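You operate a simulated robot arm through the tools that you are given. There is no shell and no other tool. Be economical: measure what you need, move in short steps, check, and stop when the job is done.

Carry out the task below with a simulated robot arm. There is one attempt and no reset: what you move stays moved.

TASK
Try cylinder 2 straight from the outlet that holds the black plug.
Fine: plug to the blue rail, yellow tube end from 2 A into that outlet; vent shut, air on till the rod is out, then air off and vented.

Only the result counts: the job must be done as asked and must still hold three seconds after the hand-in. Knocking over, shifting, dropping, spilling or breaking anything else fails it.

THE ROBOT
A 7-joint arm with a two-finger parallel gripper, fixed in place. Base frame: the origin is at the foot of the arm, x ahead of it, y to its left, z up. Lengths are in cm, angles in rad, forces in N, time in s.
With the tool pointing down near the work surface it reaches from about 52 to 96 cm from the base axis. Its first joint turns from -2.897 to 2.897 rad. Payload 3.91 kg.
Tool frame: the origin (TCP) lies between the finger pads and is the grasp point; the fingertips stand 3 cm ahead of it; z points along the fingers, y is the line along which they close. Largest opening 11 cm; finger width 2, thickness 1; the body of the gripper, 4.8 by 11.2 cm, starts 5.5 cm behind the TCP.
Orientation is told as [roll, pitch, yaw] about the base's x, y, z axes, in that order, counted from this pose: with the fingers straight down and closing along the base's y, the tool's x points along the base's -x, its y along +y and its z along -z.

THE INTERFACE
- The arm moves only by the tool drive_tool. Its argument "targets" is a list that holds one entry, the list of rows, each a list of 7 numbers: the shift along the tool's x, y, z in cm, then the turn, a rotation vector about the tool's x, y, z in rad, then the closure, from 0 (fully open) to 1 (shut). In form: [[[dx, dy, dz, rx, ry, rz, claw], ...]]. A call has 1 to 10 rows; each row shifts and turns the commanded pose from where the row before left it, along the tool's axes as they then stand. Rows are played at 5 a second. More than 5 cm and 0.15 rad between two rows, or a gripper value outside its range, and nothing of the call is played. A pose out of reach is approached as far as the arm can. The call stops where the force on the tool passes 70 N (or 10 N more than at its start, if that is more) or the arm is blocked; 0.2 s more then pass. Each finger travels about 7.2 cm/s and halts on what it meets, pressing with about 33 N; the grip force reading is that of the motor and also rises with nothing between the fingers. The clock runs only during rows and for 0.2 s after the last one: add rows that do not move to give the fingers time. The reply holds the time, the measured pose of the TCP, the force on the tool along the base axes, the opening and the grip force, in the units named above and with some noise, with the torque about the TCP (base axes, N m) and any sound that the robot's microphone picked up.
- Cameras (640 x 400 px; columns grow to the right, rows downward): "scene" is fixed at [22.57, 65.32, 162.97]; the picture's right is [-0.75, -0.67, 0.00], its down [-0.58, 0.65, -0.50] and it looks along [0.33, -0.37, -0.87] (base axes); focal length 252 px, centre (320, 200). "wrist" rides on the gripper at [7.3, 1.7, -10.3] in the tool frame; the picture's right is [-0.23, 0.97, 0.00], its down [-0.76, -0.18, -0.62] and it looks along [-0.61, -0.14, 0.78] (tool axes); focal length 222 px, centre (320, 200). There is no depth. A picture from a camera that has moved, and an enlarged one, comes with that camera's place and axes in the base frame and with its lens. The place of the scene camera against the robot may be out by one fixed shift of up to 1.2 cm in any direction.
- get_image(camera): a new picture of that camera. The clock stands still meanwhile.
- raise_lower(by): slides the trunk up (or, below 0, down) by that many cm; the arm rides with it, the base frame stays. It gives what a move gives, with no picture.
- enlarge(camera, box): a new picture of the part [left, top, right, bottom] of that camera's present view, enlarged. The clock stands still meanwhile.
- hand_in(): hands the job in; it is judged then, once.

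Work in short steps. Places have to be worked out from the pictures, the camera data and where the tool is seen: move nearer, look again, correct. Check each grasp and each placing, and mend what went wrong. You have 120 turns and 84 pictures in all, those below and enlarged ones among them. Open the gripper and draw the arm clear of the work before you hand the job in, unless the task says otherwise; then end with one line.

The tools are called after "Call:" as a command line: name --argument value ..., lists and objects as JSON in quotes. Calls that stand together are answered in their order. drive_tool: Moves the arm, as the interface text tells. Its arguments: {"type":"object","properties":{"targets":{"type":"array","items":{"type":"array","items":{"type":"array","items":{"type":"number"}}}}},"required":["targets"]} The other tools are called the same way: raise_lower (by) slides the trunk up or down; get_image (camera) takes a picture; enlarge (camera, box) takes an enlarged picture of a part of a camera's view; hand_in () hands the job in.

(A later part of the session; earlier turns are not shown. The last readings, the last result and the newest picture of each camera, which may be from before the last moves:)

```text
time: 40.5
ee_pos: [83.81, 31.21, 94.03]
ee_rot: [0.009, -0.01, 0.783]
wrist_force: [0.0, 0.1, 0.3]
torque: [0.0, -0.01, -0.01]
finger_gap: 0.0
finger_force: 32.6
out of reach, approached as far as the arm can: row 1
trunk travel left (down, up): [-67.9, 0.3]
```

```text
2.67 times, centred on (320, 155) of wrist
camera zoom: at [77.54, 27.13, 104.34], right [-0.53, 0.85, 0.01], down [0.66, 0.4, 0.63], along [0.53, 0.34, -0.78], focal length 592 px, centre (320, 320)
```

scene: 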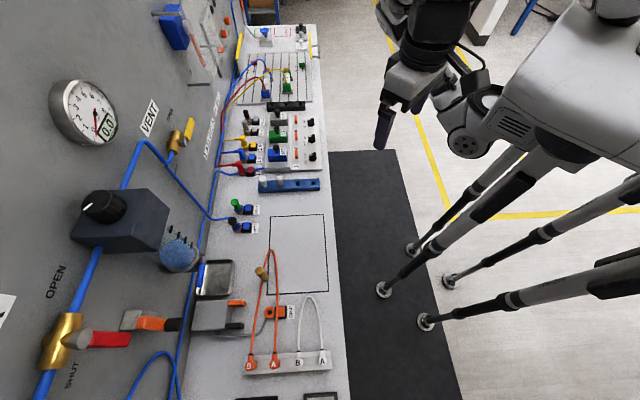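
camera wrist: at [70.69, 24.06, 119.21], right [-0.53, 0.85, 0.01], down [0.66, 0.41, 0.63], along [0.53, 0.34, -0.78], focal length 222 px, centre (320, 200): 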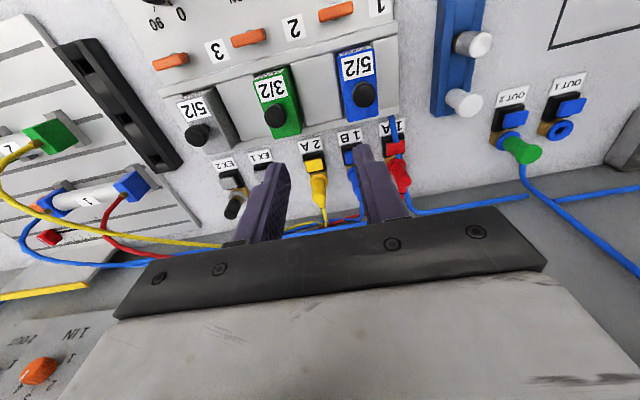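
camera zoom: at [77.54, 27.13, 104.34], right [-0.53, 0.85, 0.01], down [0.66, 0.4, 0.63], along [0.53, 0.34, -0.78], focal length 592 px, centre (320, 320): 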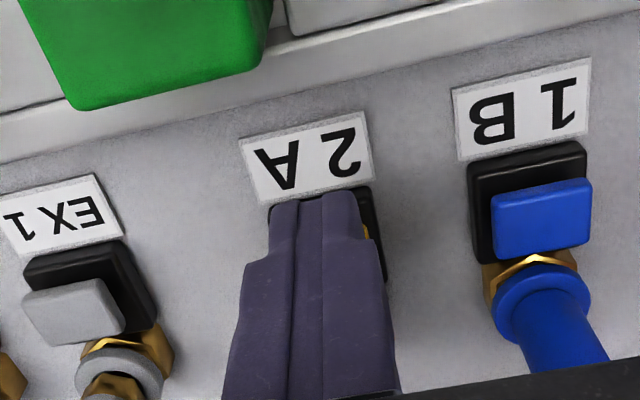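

The first row was refused at the higher level; now lower, I'll retry the 1.8 cm forward move.

Call:
drive_tool --targets '[[[-0.9, 0, 0, 0, 0, 0, 1], [-0.9, 0, 0, 0, 0, 0, 1]]]'

Call:
enlarge --camera "wrist" --box '[200, 80, 440, 230]'

```text
time: 41.1
ee_pos: [84.47, 31.87, 94.13]
ee_rot: [0.008, -0.01, 0.786]
wrist_force: [0.3, 0.1, -0.4]
torque: [0.01, 0.01, -0.01]
finger_gap: 0.01
finger_force: 32.7
out of reach, approached as far as the arm can: row 2
trunk travel left (down, up): [-67.9, 0.3]
```

```text
2.67 times, centred on (320, 155) of wrist
camera zoom: at [78.13, 27.82, 104.4], right [-0.53, 0.85, 0.01], down [0.66, 0.4, 0.63], along [0.53, 0.34, -0.78], focal length 592 px, centre (320, 320)
```

zoom: 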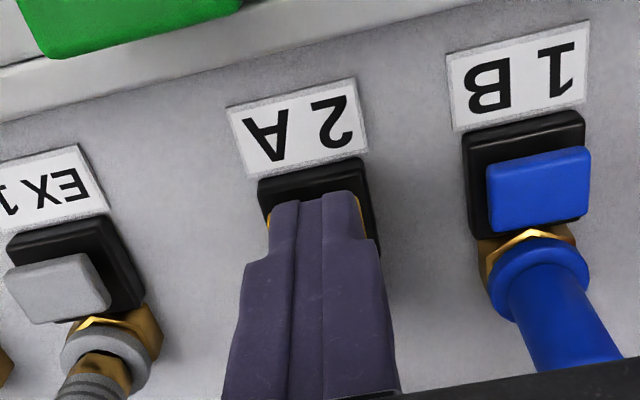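

Tool-down reach ends about r=90 here, but the plug is at r≈94. Leaning the tool 0.25 rad toward the panel gains the reach, and the fingertips then land on the button.

Call:
drive_tool --targets '[[[0, 0, 0, 0, -0.125, 0, 1], [0, 0, 0, 0, -0.125, 0, 1], [0.1, 0, 0.4, 0, 0, 0, 1]]]'

Call:
enlarge --camera "wrist" --box '[200, 80, 440, 230]'

```text
time: 41.9
ee_pos: [84.63, 31.83, 93.69]
ee_rot: [0.009, -0.262, 0.782]
wrist_force: [-0.4, 0.0, -0.6]
torque: [0.02, -0.01, 0.0]
finger_gap: 0.01
finger_force: 32.5
trunk travel left (down, up): [-67.9, 0.3]
```

```text
2.67 times, centred on (320, 155) of wrist
camera zoom: at [76.59, 26.17, 101.82], right [-0.53, 0.84, 0.07], down [0.54, 0.28, 0.8], along [0.65, 0.46, -0.6], focal length 592 px, centre (320, 320)
```

zoom: 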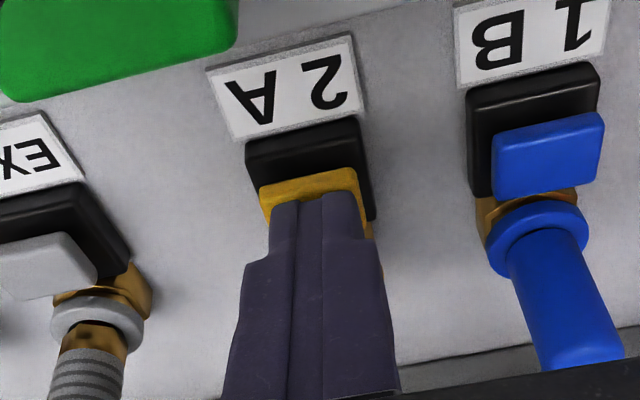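

Fingertips are over the yellow button. Pressing down in small steps until the click.

Call:
drive_tool --targets '[[[0.08, 0, 0.3, 0, 0, 0, 1], [0.08, 0, 0.3, 0, 0, 0, 1], [0.08, 0, 0.3, 0, 0, 0, 1]]]'

```text
time: 42.7
ee_pos: [84.58, 31.62, 92.89]
ee_rot: [0.007, -0.263, 0.782]
wrist_force: [-0.1, -2.3, 3.8]
torque: [-0.02, -0.04, -0.02]
finger_gap: 0.0
finger_force: 33.0
trunk travel left (down, up): [-67.9, 0.3]
heard: click
```

Click heard. Now raise slightly, open, slide forward so the fingers straddle the yellow plug body.

Call:
drive_tool --targets '[[[-0.13, 0, -0.48, 0, 0, 0, 0.8], [0, 0, 0, 0, 0, 0, 0.6], [-1.16, 0, 0.31, 0, 0, 0, 0.6], [-1.16, 0, 0.31, 0, 0, 0, 0.6], [-1.16, 0, 0.31, 0, 0, 0, 0.6]]]'

Call:
enlarge --camera "wrist" --box '[200, 80, 440, 230]'

```text
time: 43.9
ee_pos: [87.19, 34.17, 93.25]
ee_rot: [0.009, -0.26, 0.784]
wrist_force: [-0.3, 0.0, -0.1]
torque: [0.0, 0.01, -0.02]
finger_gap: 4.4
finger_force: 0.0
trunk travel left (down, up): [-67.9, 0.3]
```

```text
2.67 times, centred on (320, 155) of wrist
camera zoom: at [79.2, 28.65, 101.42], right [-0.53, 0.84, 0.07], down [0.54, 0.28, 0.8], along [0.65, 0.46, -0.6], focal length 592 px, centre (320, 320)
```

zoom: 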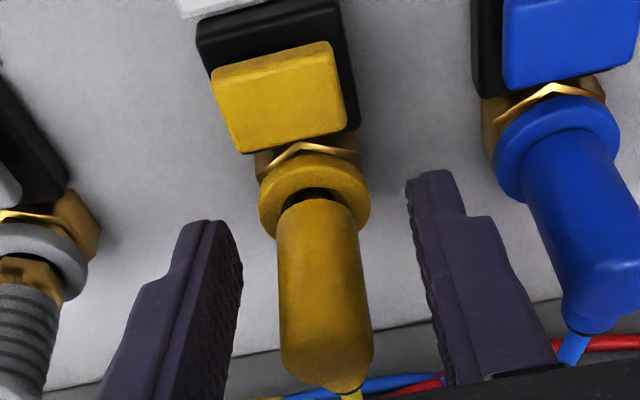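

The plug is nicely straddled and appears to have popped up slightly. Close and lift.

Call:
drive_tool --targets '[[[0, 0, 0, 0, 0, 0, 0.8], [0, 0, 0, 0, 0, 0, 1], [0, 0, 0, 0, 0, 0, 1], [-0.1, 0, -0.38, 0, 0, 0, 1], [-0.1, 0, -0.38, 0, 0, 0, 1], [-0.1, 0, -0.38, 0, 0, 0, 1]]]'

Call:
enlarge --camera "wrist" --box '[200, 80, 440, 230]'

```text
time: 45.3
ee_pos: [87.33, 34.17, 93.42]
ee_rot: [0.012, -0.245, 0.783]
wrist_force: [-4.4, -8.6, -49.7]
torque: [0.27, -0.01, 0.04]
finger_gap: 2.89
finger_force: 44.9
trunk travel left (down, up): [-67.9, 0.3]
```

```text
2.67 times, centred on (320, 155) of wrist
camera zoom: at [79.4, 28.7, 101.62], right [-0.53, 0.84, 0.07], down [0.55, 0.28, 0.79], along [0.65, 0.45, -0.61], focal length 592 px, centre (320, 320)
```

zoom: 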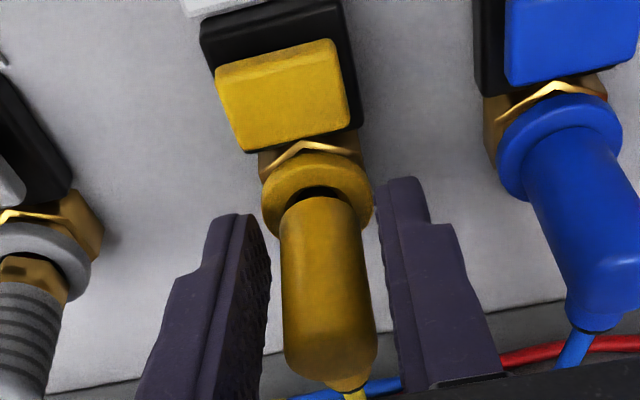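

It caught the collar again (gap 2.89). Open; the arm will rise by the commanded ~1 cm, then grip only the body and pull.

Call:
drive_tool --targets '[[[0.05, 0, 0.2, 0, 0, 0, 0.8], [0, 0, 0, 0, 0, 0, 0.65], [0, 0, 0, 0, 0, 0, 0.7]]]'

Call:
drive_tool --targets '[[[0, 0, 0, 0, 0, 0, 0.9], [0, 0, 0, 0, 0, 0, 1], [0, 0, 0, 0, 0, 0, 1], [-0.1, 0, -0.38, 0, 0, 0, 1], [-0.1, 0, -0.38, 0, 0, 0, 1], [-0.1, 0, -0.38, 0, 0, 0, 1]]]'

Call:
enlarge --camera "wrist" --box '[200, 80, 440, 230]'

```text
time: 46.1
ee_pos: [87.16, 34.39, 94.47]
ee_rot: [0.007, -0.264, 0.783]
wrist_force: [-0.1, -0.5, 0.4]
torque: [0.0, 0.04, 0.0]
finger_gap: 3.29
finger_force: 0.1
trunk travel left (down, up): [-67.9, 0.3]
```

```text
time: 47.5
ee_pos: [87.2, 34.37, 95.42]
ee_rot: [0.009, -0.261, 0.783]
wrist_force: [-0.4, 0.3, -0.8]
torque: [-0.03, 0.01, 0.02]
finger_gap: 1.86
finger_force: 32.7
trunk travel left (down, up): [-67.9, 0.3]
```

```text
2.67 times, centred on (320, 155) of wrist
camera zoom: at [79.12, 28.76, 103.62], right [-0.53, 0.84, 0.07], down [0.54, 0.28, 0.8], along [0.65, 0.46, -0.6], focal length 592 px, centre (320, 320)
```

zoom: 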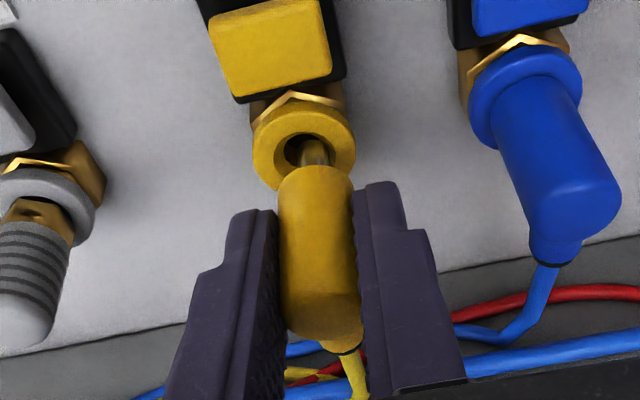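

The yellow plug is out and held. I'll lift it up and slightly back so it clears the neighbouring plugs, then check.

Call:
drive_tool --targets '[[[0.45, 0, -2.19, 0, 0, 0, 1], [0.45, 0, -2.19, 0, 0, 0, 1], [0.45, 0, -2.19, 0, 0, 0, 1], [0.45, 0, -2.19, 0, 0, 0, 1]]]'

Call:
get_image --camera "wrist"

```text
time: 48.5
ee_pos: [84.44, 31.51, 103.32]
ee_rot: [0.01, -0.259, 0.784]
wrist_force: [-1.1, 0.5, -1.8]
torque: [0.01, -0.03, 0.01]
finger_gap: 1.82
finger_force: 32.8
trunk travel left (down, up): [-67.9, 0.3]
```

```text
41 pictures are left
camera wrist: at [76.39, 25.88, 111.56], right [-0.53, 0.84, 0.07], down [0.54, 0.28, 0.8], along [0.65, 0.46, -0.6], focal length 222 px, centre (320, 200)
```

wrist: 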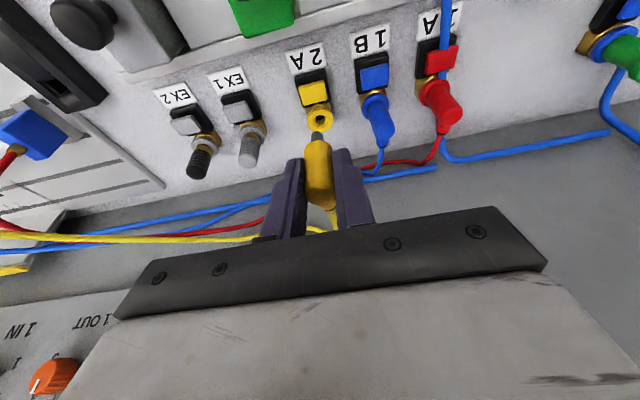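

Clear. Now I'll carry it along the bench (−s) 34 cm toward OUT 1, in two stages watching tube force.

Call:
drive_tool --targets '[[[0, 4.25, 0, 0, 0, 0, 1], [0, 4.25, 0, 0, 0, 0, 1], [0, 4.25, 0, 0, 0, 0, 1], [0, 4.25, 0, 0, 0, 0, 1]]]'

Call:
drive_tool --targets '[[[0, 4.25, 0, 0, 0, 0, 1], [0, 4.25, 0, 0, 0, 0, 1], [0, 4.25, 0, 0, 0, 0, 1], [0, 4.25, 0, 0, 0, 0, 1]]]'

Call:
get_image --camera "wrist"

Call:
get_image --camera "scene"

```text
time: 49.5
ee_pos: [72.2, 43.47, 103.51]
ee_rot: [0.005, -0.258, 0.781]
wrist_force: [-0.6, -0.4, -0.2]
torque: [-0.03, 0.01, -0.07]
finger_gap: 1.86
finger_force: 33.4
trunk travel left (down, up): [-67.9, 0.3]
```

```text
time: 50.5
ee_pos: [60.17, 55.56, 103.75]
ee_rot: [0.006, -0.26, 0.782]
wrist_force: [-0.9, -0.4, 0.5]
torque: [-0.01, 0.04, 0.03]
finger_gap: 1.84
finger_force: 33.4
trunk travel left (down, up): [-67.9, 0.3]
```

```text
40 pictures are left
camera wrist: at [52.2, 49.97, 111.9], right [-0.53, 0.84, 0.07], down [0.54, 0.28, 0.8], along [0.66, 0.46, -0.6], focal length 222 px, centre (320, 200)
```

wrist: 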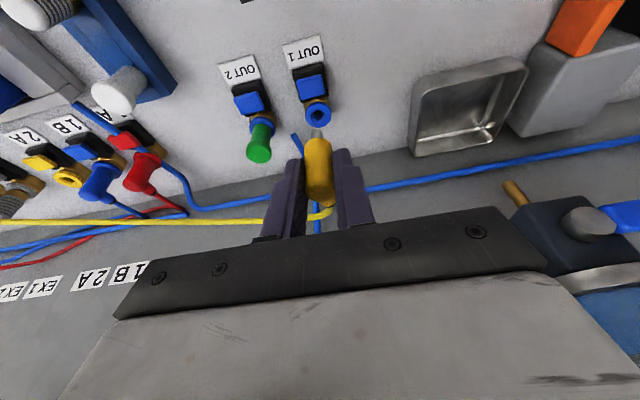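

```text
39 pictures are left
```

scene: 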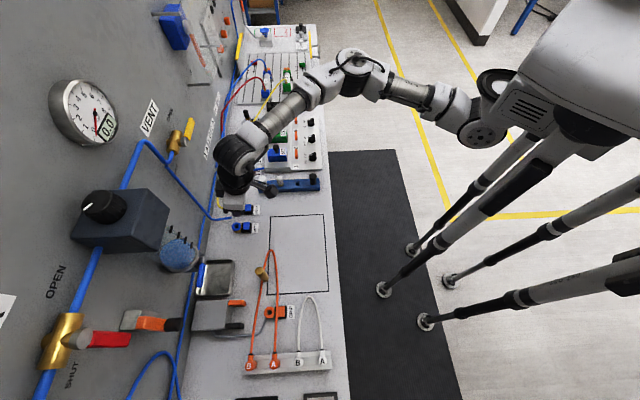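

The tube follows freely. OUT 1 socket re-measured at (63.4, 58.3). I'll move forward over the socket, then lower part way.

Call:
drive_tool --targets '[[[-1.84, -0.1, 0.49, 0, 0, 0, 1], [-1.84, 0, 0.49, 0, 0, 0, 1], [0.39, 0, 1.45, 0, 0, 0, 1], [0.39, 0, 1.45, 0, 0, 0, 1]]]'

Call:
enlarge --camera "wrist" --box '[200, 80, 440, 230]'

```text
time: 51.5
ee_pos: [63.18, 58.03, 100.75]
ee_rot: [0.008, -0.26, 0.784]
wrist_force: [-0.4, 0.3, -0.7]
torque: [0.0, 0.02, 0.0]
finger_gap: 1.85
finger_force: 33.0
trunk travel left (down, up): [-67.9, 0.3]
```

```text
2.67 times, centred on (320, 155) of wrist
camera zoom: at [55.09, 52.47, 108.84], right [-0.53, 0.84, 0.07], down [0.54, 0.28, 0.8], along [0.65, 0.46, -0.6], focal length 592 px, centre (320, 320)
```

zoom: 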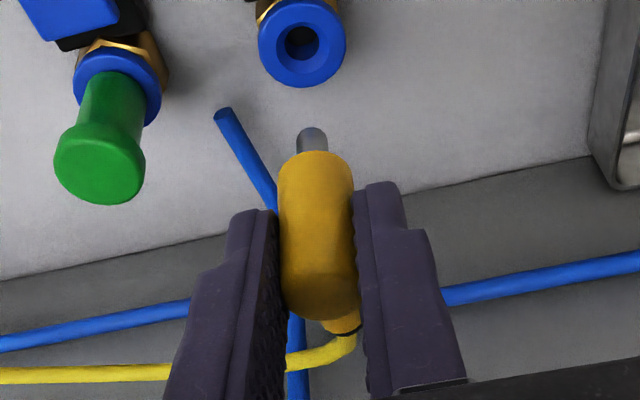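

The plug axis is about 0.3 cm too far toward the panel. I'll correct and lower until the peg is just above the collar.

Call:
drive_tool --targets '[[[0.29, 0, -0.08, 0, 0, 0, 1], [0.39, 0, 1.45, 0, 0, 0, 1], [0.39, 0, 1.45, 0, 0, 0, 1]]]'

Call:
enlarge --camera "wrist" --box '[240, 70, 400, 170]'

```text
time: 52.3
ee_pos: [62.84, 57.86, 97.6]
ee_rot: [0.008, -0.26, 0.783]
wrist_force: [-0.6, -0.5, -0.3]
torque: [-0.02, 0.01, 0.0]
finger_gap: 1.87
finger_force: 33.0
trunk travel left (down, up): [-67.9, 0.3]
```

```text
4.00 times, centred on (320, 120) of wrist
camera zoom: at [54.79, 52.27, 105.9], right [-0.53, 0.84, 0.07], down [0.54, 0.28, 0.8], along [0.65, 0.46, -0.6], focal length 888 px, centre (320, 520)
```

zoom: 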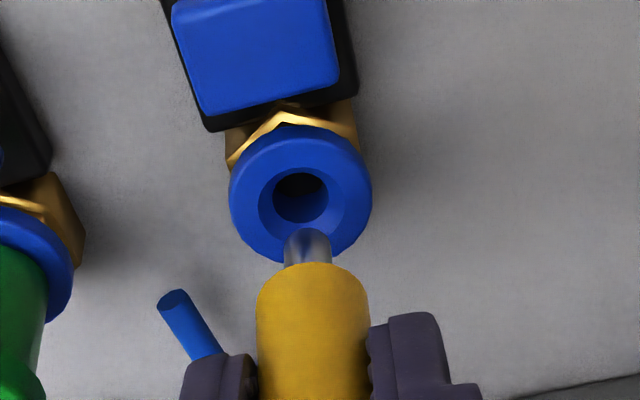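

Peg and hole agree within about 0.2 cm. Small correction and lower 1 cm more.

Call:
drive_tool --targets '[[[-0.14, -0.1, 0.04, 0, 0, 0, 1], [0.26, 0, 0.97, 0, 0, 0, 1]]]'

Call:
enlarge --camera "wrist" --box '[240, 70, 400, 170]'

```text
time: 52.9
ee_pos: [63.03, 58.06, 96.8]
ee_rot: [0.008, -0.261, 0.78]
wrist_force: [1.0, 0.3, 0.3]
torque: [-0.02, 0.0, -0.01]
finger_gap: 1.83
finger_force: 33.3
trunk travel left (down, up): [-67.9, 0.3]
```

```text
4.00 times, centred on (320, 120) of wrist
camera zoom: at [55.03, 52.3, 104.98], right [-0.53, 0.84, 0.07], down [0.54, 0.28, 0.8], along [0.65, 0.46, -0.6], focal length 888 px, centre (320, 520)
```

zoom: 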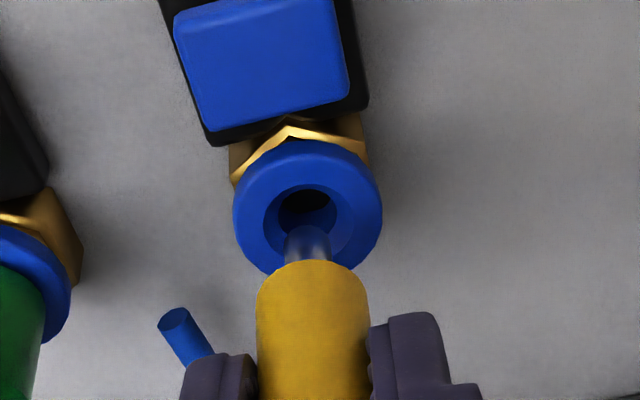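

Peg and hole now coincide within 0.1 cm. Push down gently.

Call:
drive_tool --targets '[[[0.13, 0, 0.48, 0, 0, 0, 1], [0.13, 0, 0.48, 0, 0, 0, 1], [0.13, 0, 0.48, 0, 0, 0, 1]]]'

Call:
enlarge --camera "wrist" --box '[240, 70, 400, 170]'

```text
time: 53.7
ee_pos: [62.87, 57.99, 95.31]
ee_rot: [0.009, -0.26, 0.784]
wrist_force: [0.2, -0.6, 0.4]
torque: [-0.02, 0.0, 0.0]
finger_gap: 1.84
finger_force: 32.6
trunk travel left (down, up): [-67.9, 0.3]
```

```text
4.00 times, centred on (320, 120) of wrist
camera zoom: at [54.98, 52.31, 103.41], right [-0.53, 0.84, 0.07], down [0.54, 0.28, 0.8], along [0.65, 0.46, -0.6], focal length 888 px, centre (320, 520)
```

zoom: 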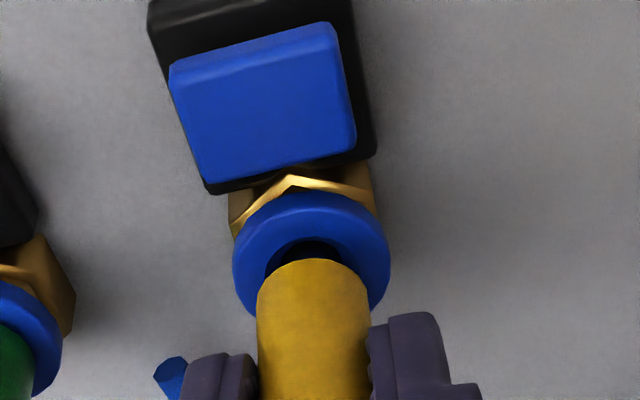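

The peg is inside the socket. Continue pressing until it seats (click or force).

Call:
drive_tool --targets '[[[0.1, 0, 0.38, 0, 0, 0, 1], [0.1, 0, 0.38, 0, 0, 0, 1], [0.1, 0, 0.38, 0, 0, 0, 1], [0.1, 0, 0.38, 0, 0, 0, 1]]]'

Call:
enlarge --camera "wrist" --box '[240, 70, 400, 170]'

```text
time: 54.7
ee_pos: [62.91, 57.86, 94.31]
ee_rot: [0.009, -0.267, 0.782]
wrist_force: [2.0, -3.7, 33.5]
torque: [-0.06, -0.16, -0.06]
finger_gap: 1.86
finger_force: 33.5
trunk travel left (down, up): [-67.9, 0.3]
```

```text
4.00 times, centred on (320, 120) of wrist
camera zoom: at [54.84, 52.27, 102.28], right [-0.53, 0.84, 0.07], down [0.53, 0.27, 0.8], along [0.66, 0.46, -0.6], focal length 888 px, centre (320, 520)
```

zoom: 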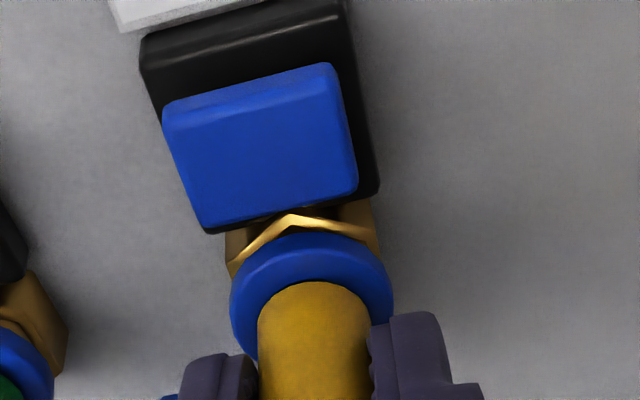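

33 N with no click yet; push a bit more to latch.

Call:
drive_tool --targets '[[[0.05, 0, 0.19, 0, 0, 0, 1], [0.05, 0, 0.19, 0, 0, 0, 1], [0.05, 0, 0.19, 0, 0, 0, 1], [0.05, 0, 0.19, 0, 0, 0, 1]]]'

```text
time: 55.7
ee_pos: [62.94, 57.87, 93.29]
ee_rot: [0.01, -0.266, 0.781]
wrist_force: [2.8, -1.1, 33.3]
torque: [-0.04, -0.25, 0.06]
finger_gap: 1.85
finger_force: 32.8
trunk travel left (down, up): [-67.9, 0.3]
```

Call:
enlarge --camera "wrist" --box '[240, 70, 400, 170]'

```text
4.00 times, centred on (320, 120) of wrist
camera zoom: at [54.8, 52.23, 101.47], right [-0.53, 0.84, 0.07], down [0.53, 0.27, 0.8], along [0.66, 0.46, -0.6], focal length 888 px, centre (320, 520)
```

zoom: 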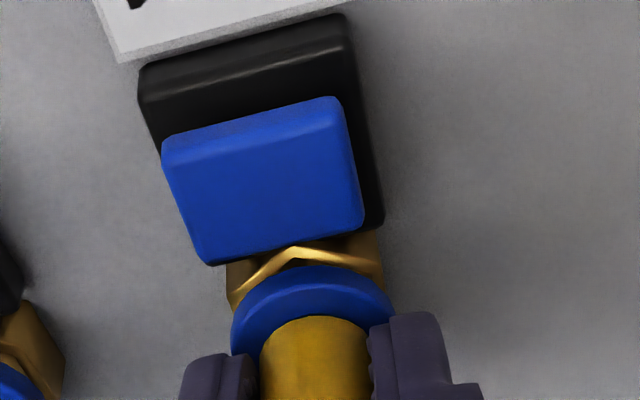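

The fingers slid on the plug at 33 N. I'll open, rise, and look at how deep it sits before pushing on its top.

Call:
drive_tool --targets '[[[0, 0, 0, 0, 0, 0, 0.8], [0, 0, 0, 0, 0, 0, 0.65], [-0.5, 0, -1.9, 0, 0, 0, 0.65], [-0.8, 0, -2.9, 0, 0, 0, 0.65], [-0.4, 0, -1.5, 0, 0, 0, 0.65]]]'

Call:
enlarge --camera "wrist" --box '[200, 50, 440, 200]'

```text
time: 56.9
ee_pos: [63.09, 57.96, 99.17]
ee_rot: [0.007, -0.26, 0.782]
wrist_force: [-0.1, -0.2, 0.0]
torque: [0.01, 0.02, 0.01]
finger_gap: 3.85
finger_force: 0.0
trunk travel left (down, up): [-67.9, 0.3]
```

```text
2.67 times, centred on (320, 125) of wrist
camera zoom: at [55.07, 52.38, 107.39], right [-0.53, 0.84, 0.07], down [0.54, 0.28, 0.8], along [0.65, 0.46, -0.6], focal length 592 px, centre (320, 400)
```

zoom: 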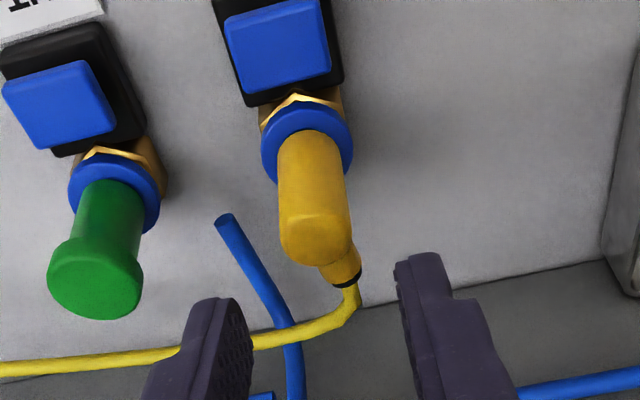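

Plug stands upright with top at z≈93.7. I'll bring the tool vertical with closed fingers over its top and push to latch it.

Call:
drive_tool --targets '[[[0, 0, -1, 0, 0.13, 0, 1], [0, 0, 0, 0, 0.13, 0, 1], [-0.5, 0.15, 0, 0, 0, 0, 1], [0, 0, 1.5, 0, 0, 0, 1]]]'

Call:
enlarge --camera "wrist" --box '[200, 50, 440, 200]'

```text
time: 57.9
ee_pos: [63.15, 58.39, 98.66]
ee_rot: [0.008, 0.003, 0.786]
wrist_force: [0.1, 0.0, -0.1]
torque: [0.01, 0.02, -0.04]
finger_gap: 0.01
finger_force: 32.8
trunk travel left (down, up): [-67.9, 0.3]
```

```text
2.67 times, centred on (320, 125) of wrist
camera zoom: at [56.86, 54.37, 109.1], right [-0.53, 0.85, 0.01], down [0.67, 0.41, 0.62], along [0.52, 0.33, -0.78], focal length 592 px, centre (320, 400)
```

zoom: 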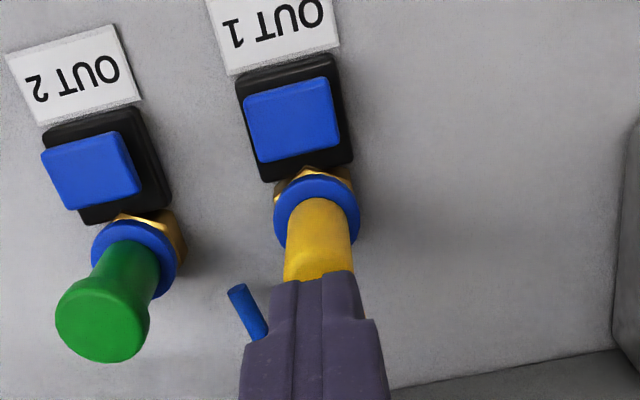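

Fingertips are above the plug; pressing down.

Call:
drive_tool --targets '[[[0, 0, 1.2, 0, 0, 0, 1], [0, 0, 0.3, 0, 0, 0, 1], [0, 0, 0.3, 0, 0, 0, 1], [0, 0, 0.3, 0, 0, 0, 1], [0, 0, 0.3, 0, 0, 0, 1], [0, 0, 0.3, 0, 0, 0, 1]]]'

```text
time: 59.3
ee_pos: [63.09, 58.16, 97.26]
ee_rot: [0.011, -0.014, 0.786]
wrist_force: [0.8, 1.2, 54.5]
torque: [0.12, -0.21, 0.0]
finger_gap: 0.0
finger_force: 33.1
trunk travel left (down, up): [-67.9, 0.3]
```

54 N, no click. A little more, near the limit.

Call:
drive_tool --targets '[[[0, 0, 0.15, 0, 0, 0, 1], [0, 0, 0.15, 0, 0, 0, 1], [0, 0, 0, 0, 0, 0, 1]]]'

Call:
enlarge --camera "wrist" --box '[200, 50, 440, 200]'

```text
time: 60.1
ee_pos: [62.87, 58.26, 97.32]
ee_rot: [0.01, -0.019, 0.785]
wrist_force: [0.4, 0.0, 66.8]
torque: [0.11, -0.24, 0.0]
finger_gap: 0.0
finger_force: 32.8
trunk travel left (down, up): [-67.9, 0.3]
```

```text
2.67 times, centred on (320, 125) of wrist
camera zoom: at [56.56, 54.15, 107.53], right [-0.53, 0.85, 0.01], down [0.66, 0.4, 0.64], along [0.53, 0.34, -0.77], focal length 592 px, centre (320, 400)
```

zoom: 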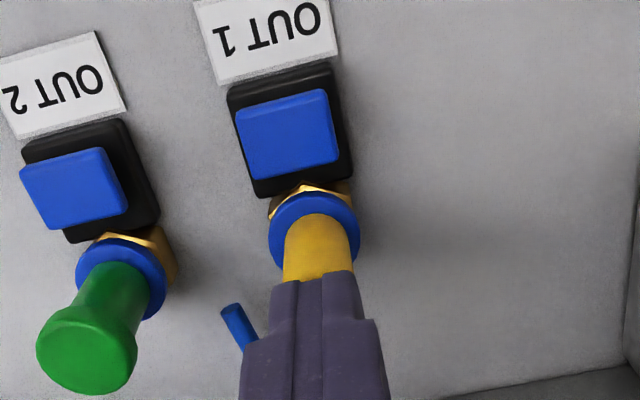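

It is fully bottomed. I'll verify latching with a gentle pull: raise, straddle the plug body, grip above the collar, and tug.

Call:
drive_tool --targets '[[[0, 0, -1.5, 0, 0, 0, 1], [0, 0, -0.5, 0, 0, 0, 0.65], [0, 0, 0, 0, 0, 0, 0.65], [0, 0, 2.5, 0, 0, 0, 0.65], [0, 0, 1.2, 0, 0, 0, 0.65]]]'

Call:
enlarge --camera "wrist" --box '[200, 50, 440, 200]'

```text
time: 61.3
ee_pos: [63.08, 58.27, 94.2]
ee_rot: [0.006, 0.0, 0.785]
wrist_force: [-0.5, 0.0, -0.2]
torque: [-0.01, -0.03, 0.03]
finger_gap: 3.86
finger_force: 0.1
trunk travel left (down, up): [-67.9, 0.3]
```

```text
2.67 times, centred on (320, 125) of wrist
camera zoom: at [56.74, 54.32, 104.53], right [-0.53, 0.85, 0.01], down [0.67, 0.41, 0.62], along [0.53, 0.33, -0.78], focal length 592 px, centre (320, 400)
```

zoom: 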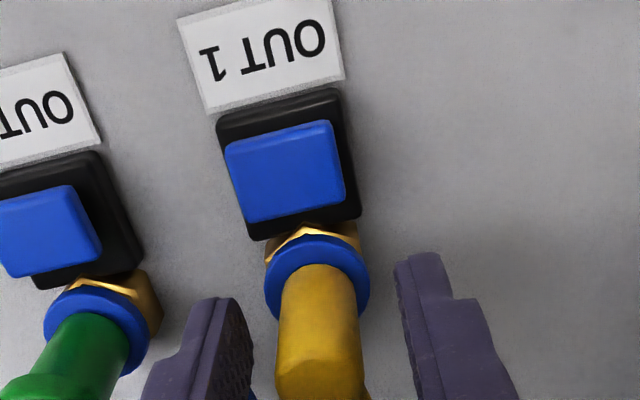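

Call:
drive_tool --targets '[[[0, 0, 0, 0, 0, 0, 0.85], [0, 0, 0, 0, 0, 0, 1], [0, 0, 0, 0, 0, 0, 1], [0, 0, -0.2, 0, 0, 0, 1], [0, 0, -0.2, 0, 0, 0, 1]]]'

```text
time: 62.5
ee_pos: [63.29, 58.27, 94.05]
ee_rot: [0.008, 0.005, 0.786]
wrist_force: [-0.1, -8.2, -20.5]
torque: [-0.43, 0.02, -0.03]
finger_gap: 1.85
finger_force: 32.6
trunk travel left (down, up): [-67.9, 0.3]
```

The plug resists a 20 N pull without moving: it's latched. Release and withdraw upward, then face the vent valve.

Call:
drive_tool --targets '[[[0, 0, 0.4, 0, 0, 0, 1], [0, 0, 0, 0, 0, 0, 0.8], [0, 0, 0, 0, 0, 0, 0.6], [0, 0, -3, 0, 0, 0, 0.6], [0, 0, -3, 0, 0, 0, 0.6], [3, 0, -3, 0, 0, 0, 1], [4, 0, -2, 0, 0, 0, 1], [4, 0, 0, 0, 0, 0, 1]]]'

Call:
enlarge --camera "scene" --box '[120, 70, 280, 240]'

```text
time: 64.3
ee_pos: [55.45, 50.57, 105.25]
ee_rot: [0.007, -0.001, 0.784]
wrist_force: [0.3, 0.5, -0.1]
torque: [0.04, -0.02, 0.05]
finger_gap: 0.0
finger_force: 32.8
trunk travel left (down, up): [-67.9, 0.3]
```

```text
2.35 times, centred on (200, 155) of scene
camera zoom: at [22.57, 65.32, 162.97], right [-0.75, -0.67, 0.0], down [-0.58, 0.65, -0.5], along [0.33, -0.37, -0.87], focal length 592 px, centre (602, 306)
```

zoom: 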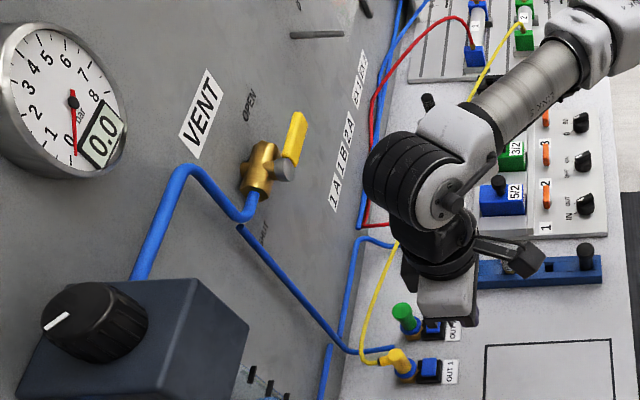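

Yellow tube now runs to OUT 1. Next I'll move over toward the vent (s≈25) and tilt the tool to horizontal facing the panel.

Call:
drive_tool --targets '[[[3, -3, -1, 0, 0, 0, 1], [3, -3, -1, 0, 0, 0, 1], [2, -4, -1, 0, 0, 0, 1], [0, -4, 0, 0, 0, 0, 1], [0, 0, 0, 0, -0.15, 0, 1], [0, 0, 0, 0, -0.15, 0, 1], [0, 0, 0, 0, -0.15, 0, 1], [0, 0, 0, 0, -0.15, 0, 1], [0, 0, 0, 0, -0.15, 0, 1], [0, 0, 0, 0, -0.15, 0, 1]]]'

Call:
drive_tool --targets '[[[0, 0, 0, 0, -0.15, 0, 1], [0, 0, 0, 0, -0.15, 0, 1], [0, 0, 0, 0, -0.15, 0, 1], [0, 0, 0, 0, -0.15, 0, 1]]]'

Call:
get_image --camera "wrist"

```text
time: 66.5
ee_pos: [59.48, 35.03, 108.08]
ee_rot: [0.015, -0.902, 0.774]
wrist_force: [0.0, -1.2, 0.3]
torque: [-0.01, 0.0, -0.01]
finger_gap: 0.0
finger_force: 32.8
trunk travel left (down, up): [-67.9, 0.3]
```

```text
time: 67.5
ee_pos: [59.76, 34.88, 108.12]
ee_rot: [0.029, -1.246, 0.756]
wrist_force: [0.2, 1.2, -1.1]
torque: [0.03, 0.03, 0.01]
finger_gap: 0.0
finger_force: 32.6
out of reach, approached as far as the arm can: row 3, 4
trunk travel left (down, up): [-67.9, 0.3]
```

```text
27 pictures are left
camera wrist: at [49.97, 27.44, 104.51], right [-0.64, 0.74, 0.22], down [-0.12, -0.38, 0.92], along [0.76, 0.56, 0.33], focal length 222 px, centre (320, 200)
```

wrist: 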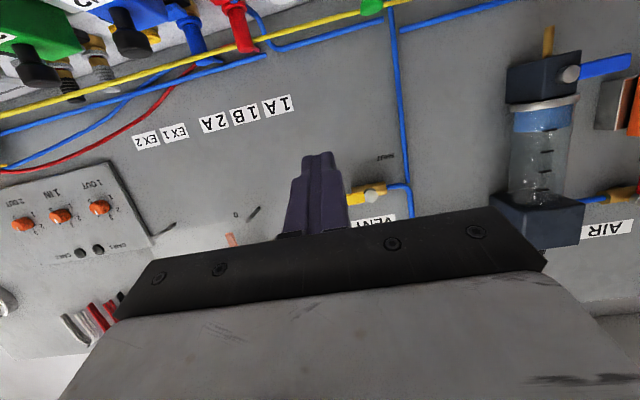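

The vent is visible beside the finger. Zooming there.

Call:
enlarge --camera "wrist" --box '[320, 140, 440, 215]'

```text
5.33 times, centred on (380, 178) of wrist
camera zoom: at [49.97, 27.44, 104.51], right [-0.64, 0.74, 0.22], down [-0.12, -0.38, 0.92], along [0.76, 0.56, 0.33], focal length 1185 px, centre (0, 320)
```

zoom: 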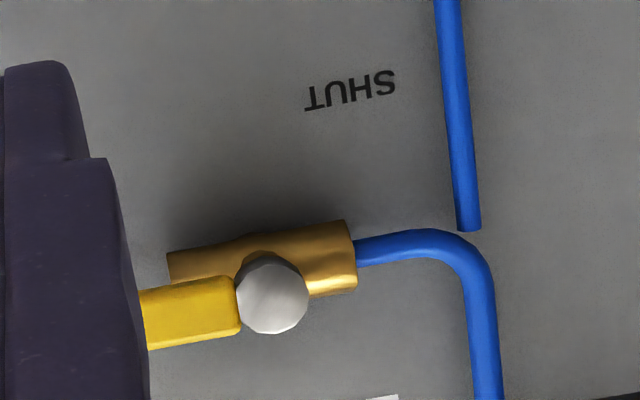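

Vent hub ≈ (73.7, 55.9, 118.4), handle pointing along +s to about (77.8, 51); shut is handle down. I'll move up and forward to be above the handle's outer end but still short of it.

Call:
drive_tool --targets '[[[-4.28, 0.1, 1.72, 0, 0, 0, 1], [-4.28, 0.1, 1.72, 0, 0, 0, 1], [-4.28, 0.1, 1.72, 0, 0, 0, 1], [-4.28, 0.2, 1.72, 0, 0, 0, 1]]]'

```text
time: 68.5
ee_pos: [67.84, 43.8, 121.98]
ee_rot: [0.025, -1.246, 0.76]
wrist_force: [0.7, -0.2, 0.6]
torque: [0.0, -0.02, 0.03]
finger_gap: 0.01
finger_force: 32.9
trunk travel left (down, up): [-67.9, 0.3]
```

Call:
drive_tool --targets '[[[-0.96, 0, 2.84, 0, 0, 0, 1], [-0.96, 0, 2.84, 0, 0, 0, 1]]]'

Call:
get_image --camera "wrist"

Call:
enlarge --camera "scene" --box '[140, 80, 260, 180]'

```text
time: 69.1
ee_pos: [72.25, 47.9, 121.94]
ee_rot: [0.026, -1.244, 0.759]
wrist_force: [0.1, -0.1, -0.2]
torque: [-0.04, 0.02, 0.03]
finger_gap: 0.04
finger_force: 33.1
trunk travel left (down, up): [-67.9, 0.3]
```

```text
25 pictures are left
camera wrist: at [62.41, 40.66, 118.46], right [-0.63, 0.74, 0.22], down [-0.11, -0.38, 0.92], along [0.76, 0.56, 0.32], focal length 222 px, centre (320, 200)
```

wrist: 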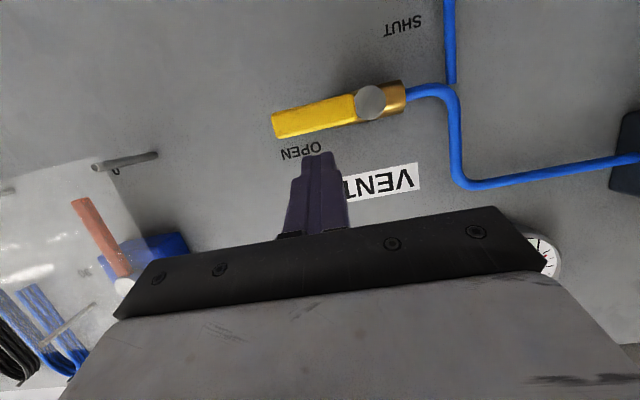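

```text
4.00 times, centred on (200, 130) of scene
camera zoom: at [22.57, 65.32, 162.97], right [-0.75, -0.67, 0.0], down [-0.58, 0.65, -0.5], along [0.33, -0.37, -0.87], focal length 1007 px, centre (800, 480)
```

zoom: 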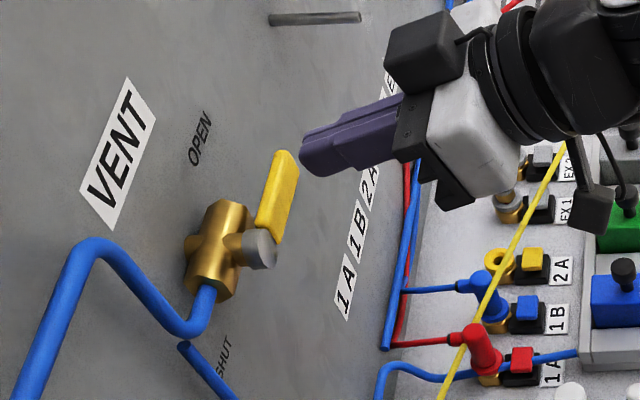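

The finger is above the handle's middle and short of it. Move forward 5 cm over the handle, then check via force before pushing down.

Call:
drive_tool --targets '[[[-0.8, 0, 2.37, 0, 0, 0, 1], [-0.8, 0, 2.37, 0, 0, 0, 1]]]'

Call:
drive_tool --targets '[[[0.85, 0, 0.29, 0, 0, 0, 1], [0.85, 0, 0.29, 0, 0, 0, 1], [0.81, 0, 0.27, 0, 0, 0, 1], [0.81, 0, 0.27, 0, 0, 0, 1]]]'

Call:
enlarge --camera "scene" --box '[140, 80, 260, 180]'

```text
time: 69.7
ee_pos: [75.71, 51.51, 122.02]
ee_rot: [0.025, -1.245, 0.759]
wrist_force: [-0.7, 0.1, 0.0]
torque: [0.02, -0.02, 0.03]
finger_gap: 0.01
finger_force: 32.7
trunk travel left (down, up): [-67.9, 0.3]
```

```text
time: 70.7
ee_pos: [75.72, 51.49, 118.39]
ee_rot: [0.026, -1.244, 0.76]
wrist_force: [0.4, 0.5, -0.5]
torque: [0.0, -0.02, 0.0]
finger_gap: 0.0
finger_force: 33.3
trunk travel left (down, up): [-67.9, 0.3]
```

```text
4.00 times, centred on (200, 130) of scene
camera zoom: at [22.57, 65.32, 162.97], right [-0.75, -0.67, 0.0], down [-0.58, 0.65, -0.5], along [0.33, -0.37, -0.87], focal length 1007 px, centre (800, 480)
```

zoom: 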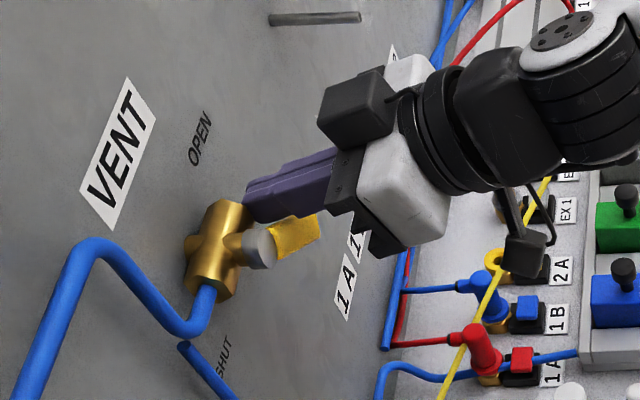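

The handle is turning down easily. Continue along its arc.

Call:
drive_tool --targets '[[[0.95, 0.05, 0.32, 0, 0, 0, 1], [0.95, 0.15, 0.32, 0, 0, 0, 1], [0.76, 0.6, 0.26, 0, 0, 0, 1], [0.76, 0.6, 0.26, 0, 0, 0, 1], [0.5, 0.8, 0.16, 0, 0, 0, 1], [0.5, 0.8, 0.16, 0, 0, 0, 1], [0.05, 0.5, 0, 0, 0, 0, 1]]]'

Call:
enlarge --camera "scene" --box '[140, 80, 260, 180]'

```text
time: 72.3
ee_pos: [73.81, 53.02, 114.38]
ee_rot: [0.029, -1.257, 0.733]
wrist_force: [31.2, -24.8, 26.0]
torque: [0.41, 0.31, -0.23]
finger_gap: 0.0
finger_force: 33.2
trunk travel left (down, up): [-67.9, 0.3]
```

```text
4.00 times, centred on (200, 130) of scene
camera zoom: at [22.57, 65.32, 162.97], right [-0.75, -0.67, 0.0], down [-0.58, 0.65, -0.5], along [0.33, -0.37, -0.87], focal length 1007 px, centre (800, 480)
```

zoom: 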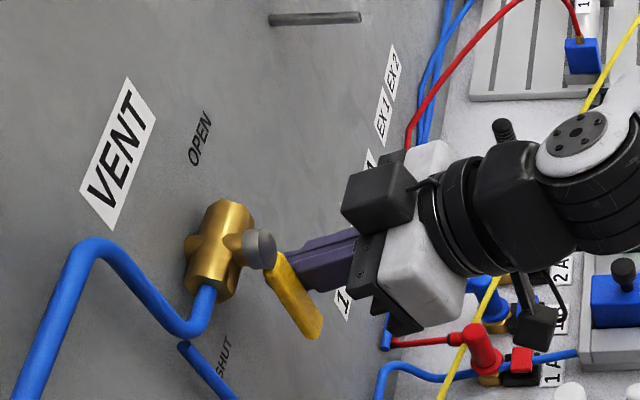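

The handle now points straight down (vertical lines converge that way) and hits its stop: vent shut. Back off sideways and retreat from the panel.

Call:
drive_tool --targets '[[[0, -1.5, 0, 0, 0, 0, 1], [0, -1, 0, 0, 0, 0, 1], [1.3, 0, -3.8, 0, 0, 0, 1], [1.3, 0, -3.8, 0, 0, 0, 1], [1.3, 0, -3.8, 0, 0, 0, 1], [1.3, 0, -3.8, 0, 0, 0, 1]]]'

Call:
enlarge --camera "scene" --box '[20, 70, 260, 400]'

```text
time: 73.7
ee_pos: [63.53, 40.87, 113.76]
ee_rot: [0.024, -1.246, 0.762]
wrist_force: [0.3, 0.0, 0.2]
torque: [-0.01, -0.03, -0.01]
finger_gap: 0.01
finger_force: 32.6
trunk travel left (down, up): [-67.9, 0.3]
```

```text
1.21 times, centred on (140, 235) of scene
camera zoom: at [22.57, 65.32, 162.97], right [-0.75, -0.67, 0.0], down [-0.58, 0.65, -0.5], along [0.33, -0.37, -0.87], focal length 305 px, centre (538, 158)
```

zoom: 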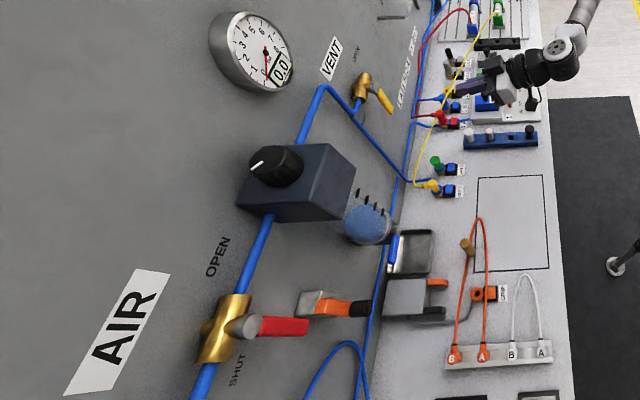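

Vent is shut, gauge at 0. The AIR hub is ≈ (46.2, 85.7, 124), handle hanging to z≈117 at s≈−28. I'll travel along the panel at a safe distance to its −s side.

Call:
drive_tool --targets '[[[-0.5, 4.7, -0.3, 0, 0, 0, 1], [-0.5, 4.7, -0.3, 0, 0, 0, 1], [-0.5, 4.7, -0.2, 0, 0, 0, 1], [-0.5, 4.7, -0.2, 0, 0, 0, 1], [-0.5, 4.7, -0.2, 0, 0, 0, 1], [-0.5, 4.7, -0.2, 0, 0, 0, 1], [-0.5, 4.7, -0.2, 0, 0, 0, 1], [-0.5, 4.7, -0.2, 0, 0, 0, 1], [-0.5, 4.7, -0.2, 0, 0, 0, 1], [-0.5, 4.7, -0.2, 0, 0, 0, 1]]]'

Call:
get_image --camera "wrist"

```text
time: 75.9
ee_pos: [29.91, 73.69, 119.7]
ee_rot: [0.022, -1.246, 0.762]
wrist_force: [0.4, 0.6, 0.0]
torque: [-0.01, -0.01, -0.01]
finger_gap: 0.0
finger_force: 33.5
trunk travel left (down, up): [-67.9, 0.3]
```

```text
20 pictures are left
camera wrist: at [20.05, 66.39, 116.2], right [-0.63, 0.74, 0.22], down [-0.12, -0.38, 0.92], along [0.76, 0.56, 0.32], focal length 222 px, centre (320, 200)
```

wrist: 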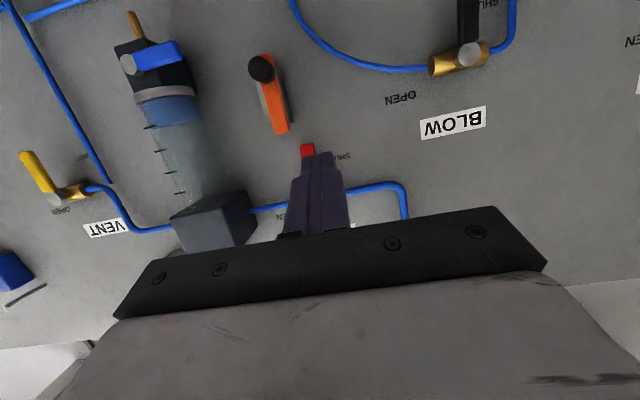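

The red handle's tip shows just above the finger: handle at s≈−28, from hub z≈126 down to 118.5. I'll move forward on its −s side at z≈121.5.

Call:
drive_tool --targets '[[[-1.77, 0.1, 3.84, 0, 0, 0, 1], [-1.77, 0.1, 3.84, 0, 0, 0, 1], [-1.77, 0.1, 3.84, 0, 0, 0, 1]]]'

Call:
get_image --camera "wrist"

```text
time: 76.7
ee_pos: [38.69, 82.73, 120.89]
ee_rot: [0.022, -1.247, 0.763]
wrist_force: [-0.1, -0.1, -0.2]
torque: [-0.03, 0.01, 0.05]
finger_gap: 0.0
finger_force: 33.5
trunk travel left (down, up): [-67.9, 0.3]
```

```text
19 pictures are left
camera wrist: at [28.85, 75.48, 117.44], right [-0.64, 0.74, 0.22], down [-0.12, -0.38, 0.92], along [0.76, 0.56, 0.32], focal length 222 px, centre (320, 200)
```

wrist: 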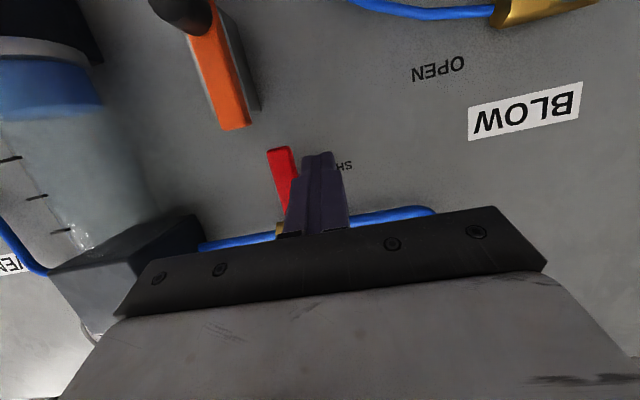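

Alignment confirmed. Move the last 4 cm in, then sweep +s to start turning the lever.

Call:
drive_tool --targets '[[[-1.77, 0.1, 3.84, 0, 0, 0, 1], [0, -1.2, 0, 0, 0, 0, 1], [0, -1.2, 0, 0, 0, 0, 1], [0, -1.2, 0, 0, 0, 0, 1], [0, -1.2, 0, 0, 0, 0, 1]]]'

Call:
enlarge --camera "scene" --box '[20, 70, 260, 400]'

```text
time: 77.9
ee_pos: [45.21, 81.45, 120.81]
ee_rot: [0.025, -1.246, 0.761]
wrist_force: [0.3, -0.4, -0.1]
torque: [0.0, -0.02, 0.04]
finger_gap: 0.01
finger_force: 32.6
out of reach, approached as far as the arm can: row 1
trunk travel left (down, up): [-67.9, 0.3]
```

```text
1.21 times, centred on (140, 235) of scene
camera zoom: at [22.57, 65.32, 162.97], right [-0.75, -0.67, 0.0], down [-0.58, 0.65, -0.5], along [0.33, -0.37, -0.87], focal length 305 px, centre (538, 158)
```

zoom: 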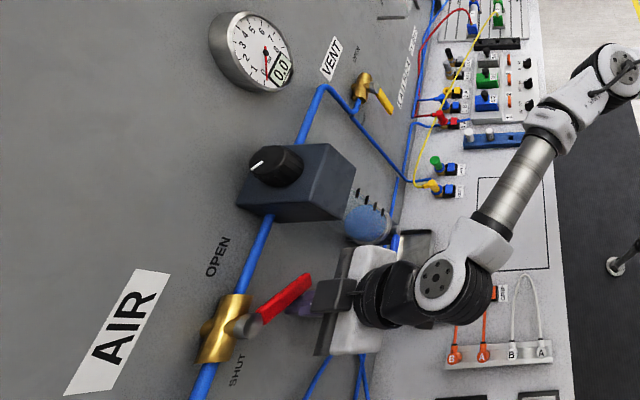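

The lever has turned about 35°. Continue up the arc to fully open.

Call:
drive_tool --targets '[[[-0.3, -1, -0.1, 0, 0, 0, 1], [-0.95, -1, -0.32, 0, 0, 0, 1], [-0.95, -0.8, -0.32, 0, 0, 0, 1], [-0.95, -0.5, -0.32, 0, 0, 0, 1], [-0.8, -0.3, -0.27, 0, 0, 0, 1]]]'

Call:
enlarge --camera "scene" --box '[20, 70, 260, 400]'

```text
time: 79.1
ee_pos: [47.94, 78.89, 124.97]
ee_rot: [0.026, -1.247, 0.76]
wrist_force: [0.5, 0.1, -0.1]
torque: [0.01, 0.01, -0.01]
finger_gap: 0.0
finger_force: 33.4
trunk travel left (down, up): [-67.9, 0.3]
```

```text
1.21 times, centred on (140, 235) of scene
camera zoom: at [22.57, 65.32, 162.97], right [-0.75, -0.67, 0.0], down [-0.58, 0.65, -0.5], along [0.33, -0.37, -0.87], focal length 305 px, centre (538, 158)
```

zoom: 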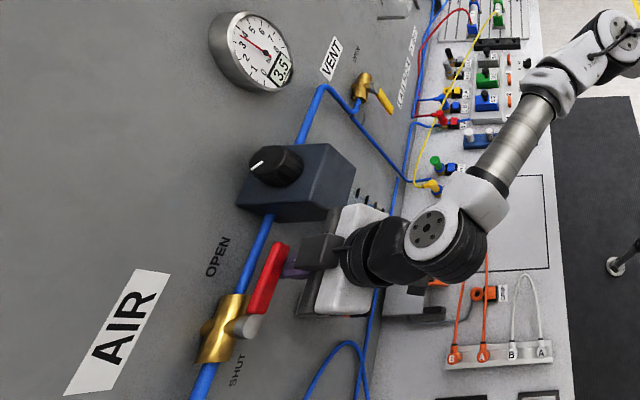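

The gauge reads 3.5. Wait a second and check cylinder 2's rod.

Call:
drive_tool --targets '[[[0, 0, 0, 0, 0, 0, 1], [0, 0, 0, 0, 0, 0, 1], [0, 0, 0, 0, 0, 0, 1], [0, 0, 0, 0, 0, 0, 1], [0, 0, 0, 0, 0, 0, 1]]]'

Call:
enlarge --camera "scene" --box '[220, 40, 340, 140]'

Call:
enlarge --camera "scene" --box '[40, 70, 220, 370]'

```text
time: 80.3
ee_pos: [47.96, 78.99, 124.84]
ee_rot: [0.027, -1.245, 0.762]
wrist_force: [0.9, -0.6, -0.7]
torque: [-0.01, -0.02, 0.02]
finger_gap: 0.0
finger_force: 32.8
trunk travel left (down, up): [-67.9, 0.3]
```

```text
4.00 times, centred on (280, 90) of scene
camera zoom: at [22.57, 65.32, 162.97], right [-0.75, -0.67, 0.0], down [-0.58, 0.65, -0.5], along [0.33, -0.37, -0.87], focal length 1007 px, centre (480, 640)
```

zoom: 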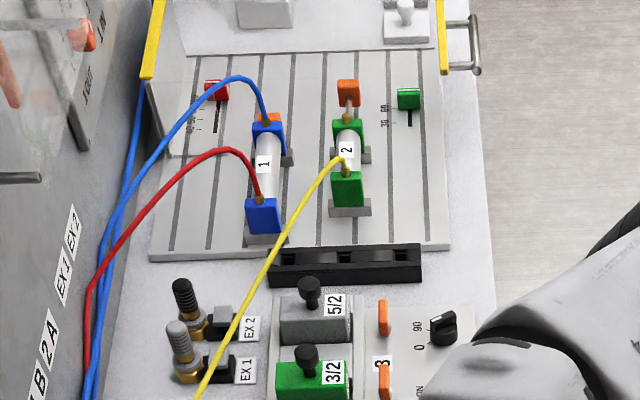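

```text
1.33 times, centred on (130, 220) of scene
camera zoom: at [22.57, 65.32, 162.97], right [-0.75, -0.67, 0.0], down [-0.58, 0.65, -0.5], along [0.33, -0.37, -0.87], focal length 336 px, centre (573, 173)
```

zoom: 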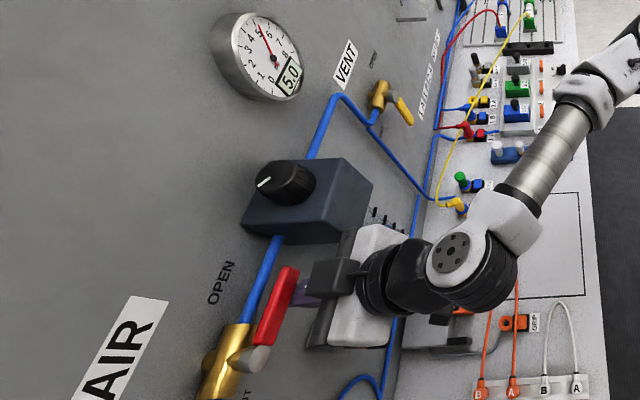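

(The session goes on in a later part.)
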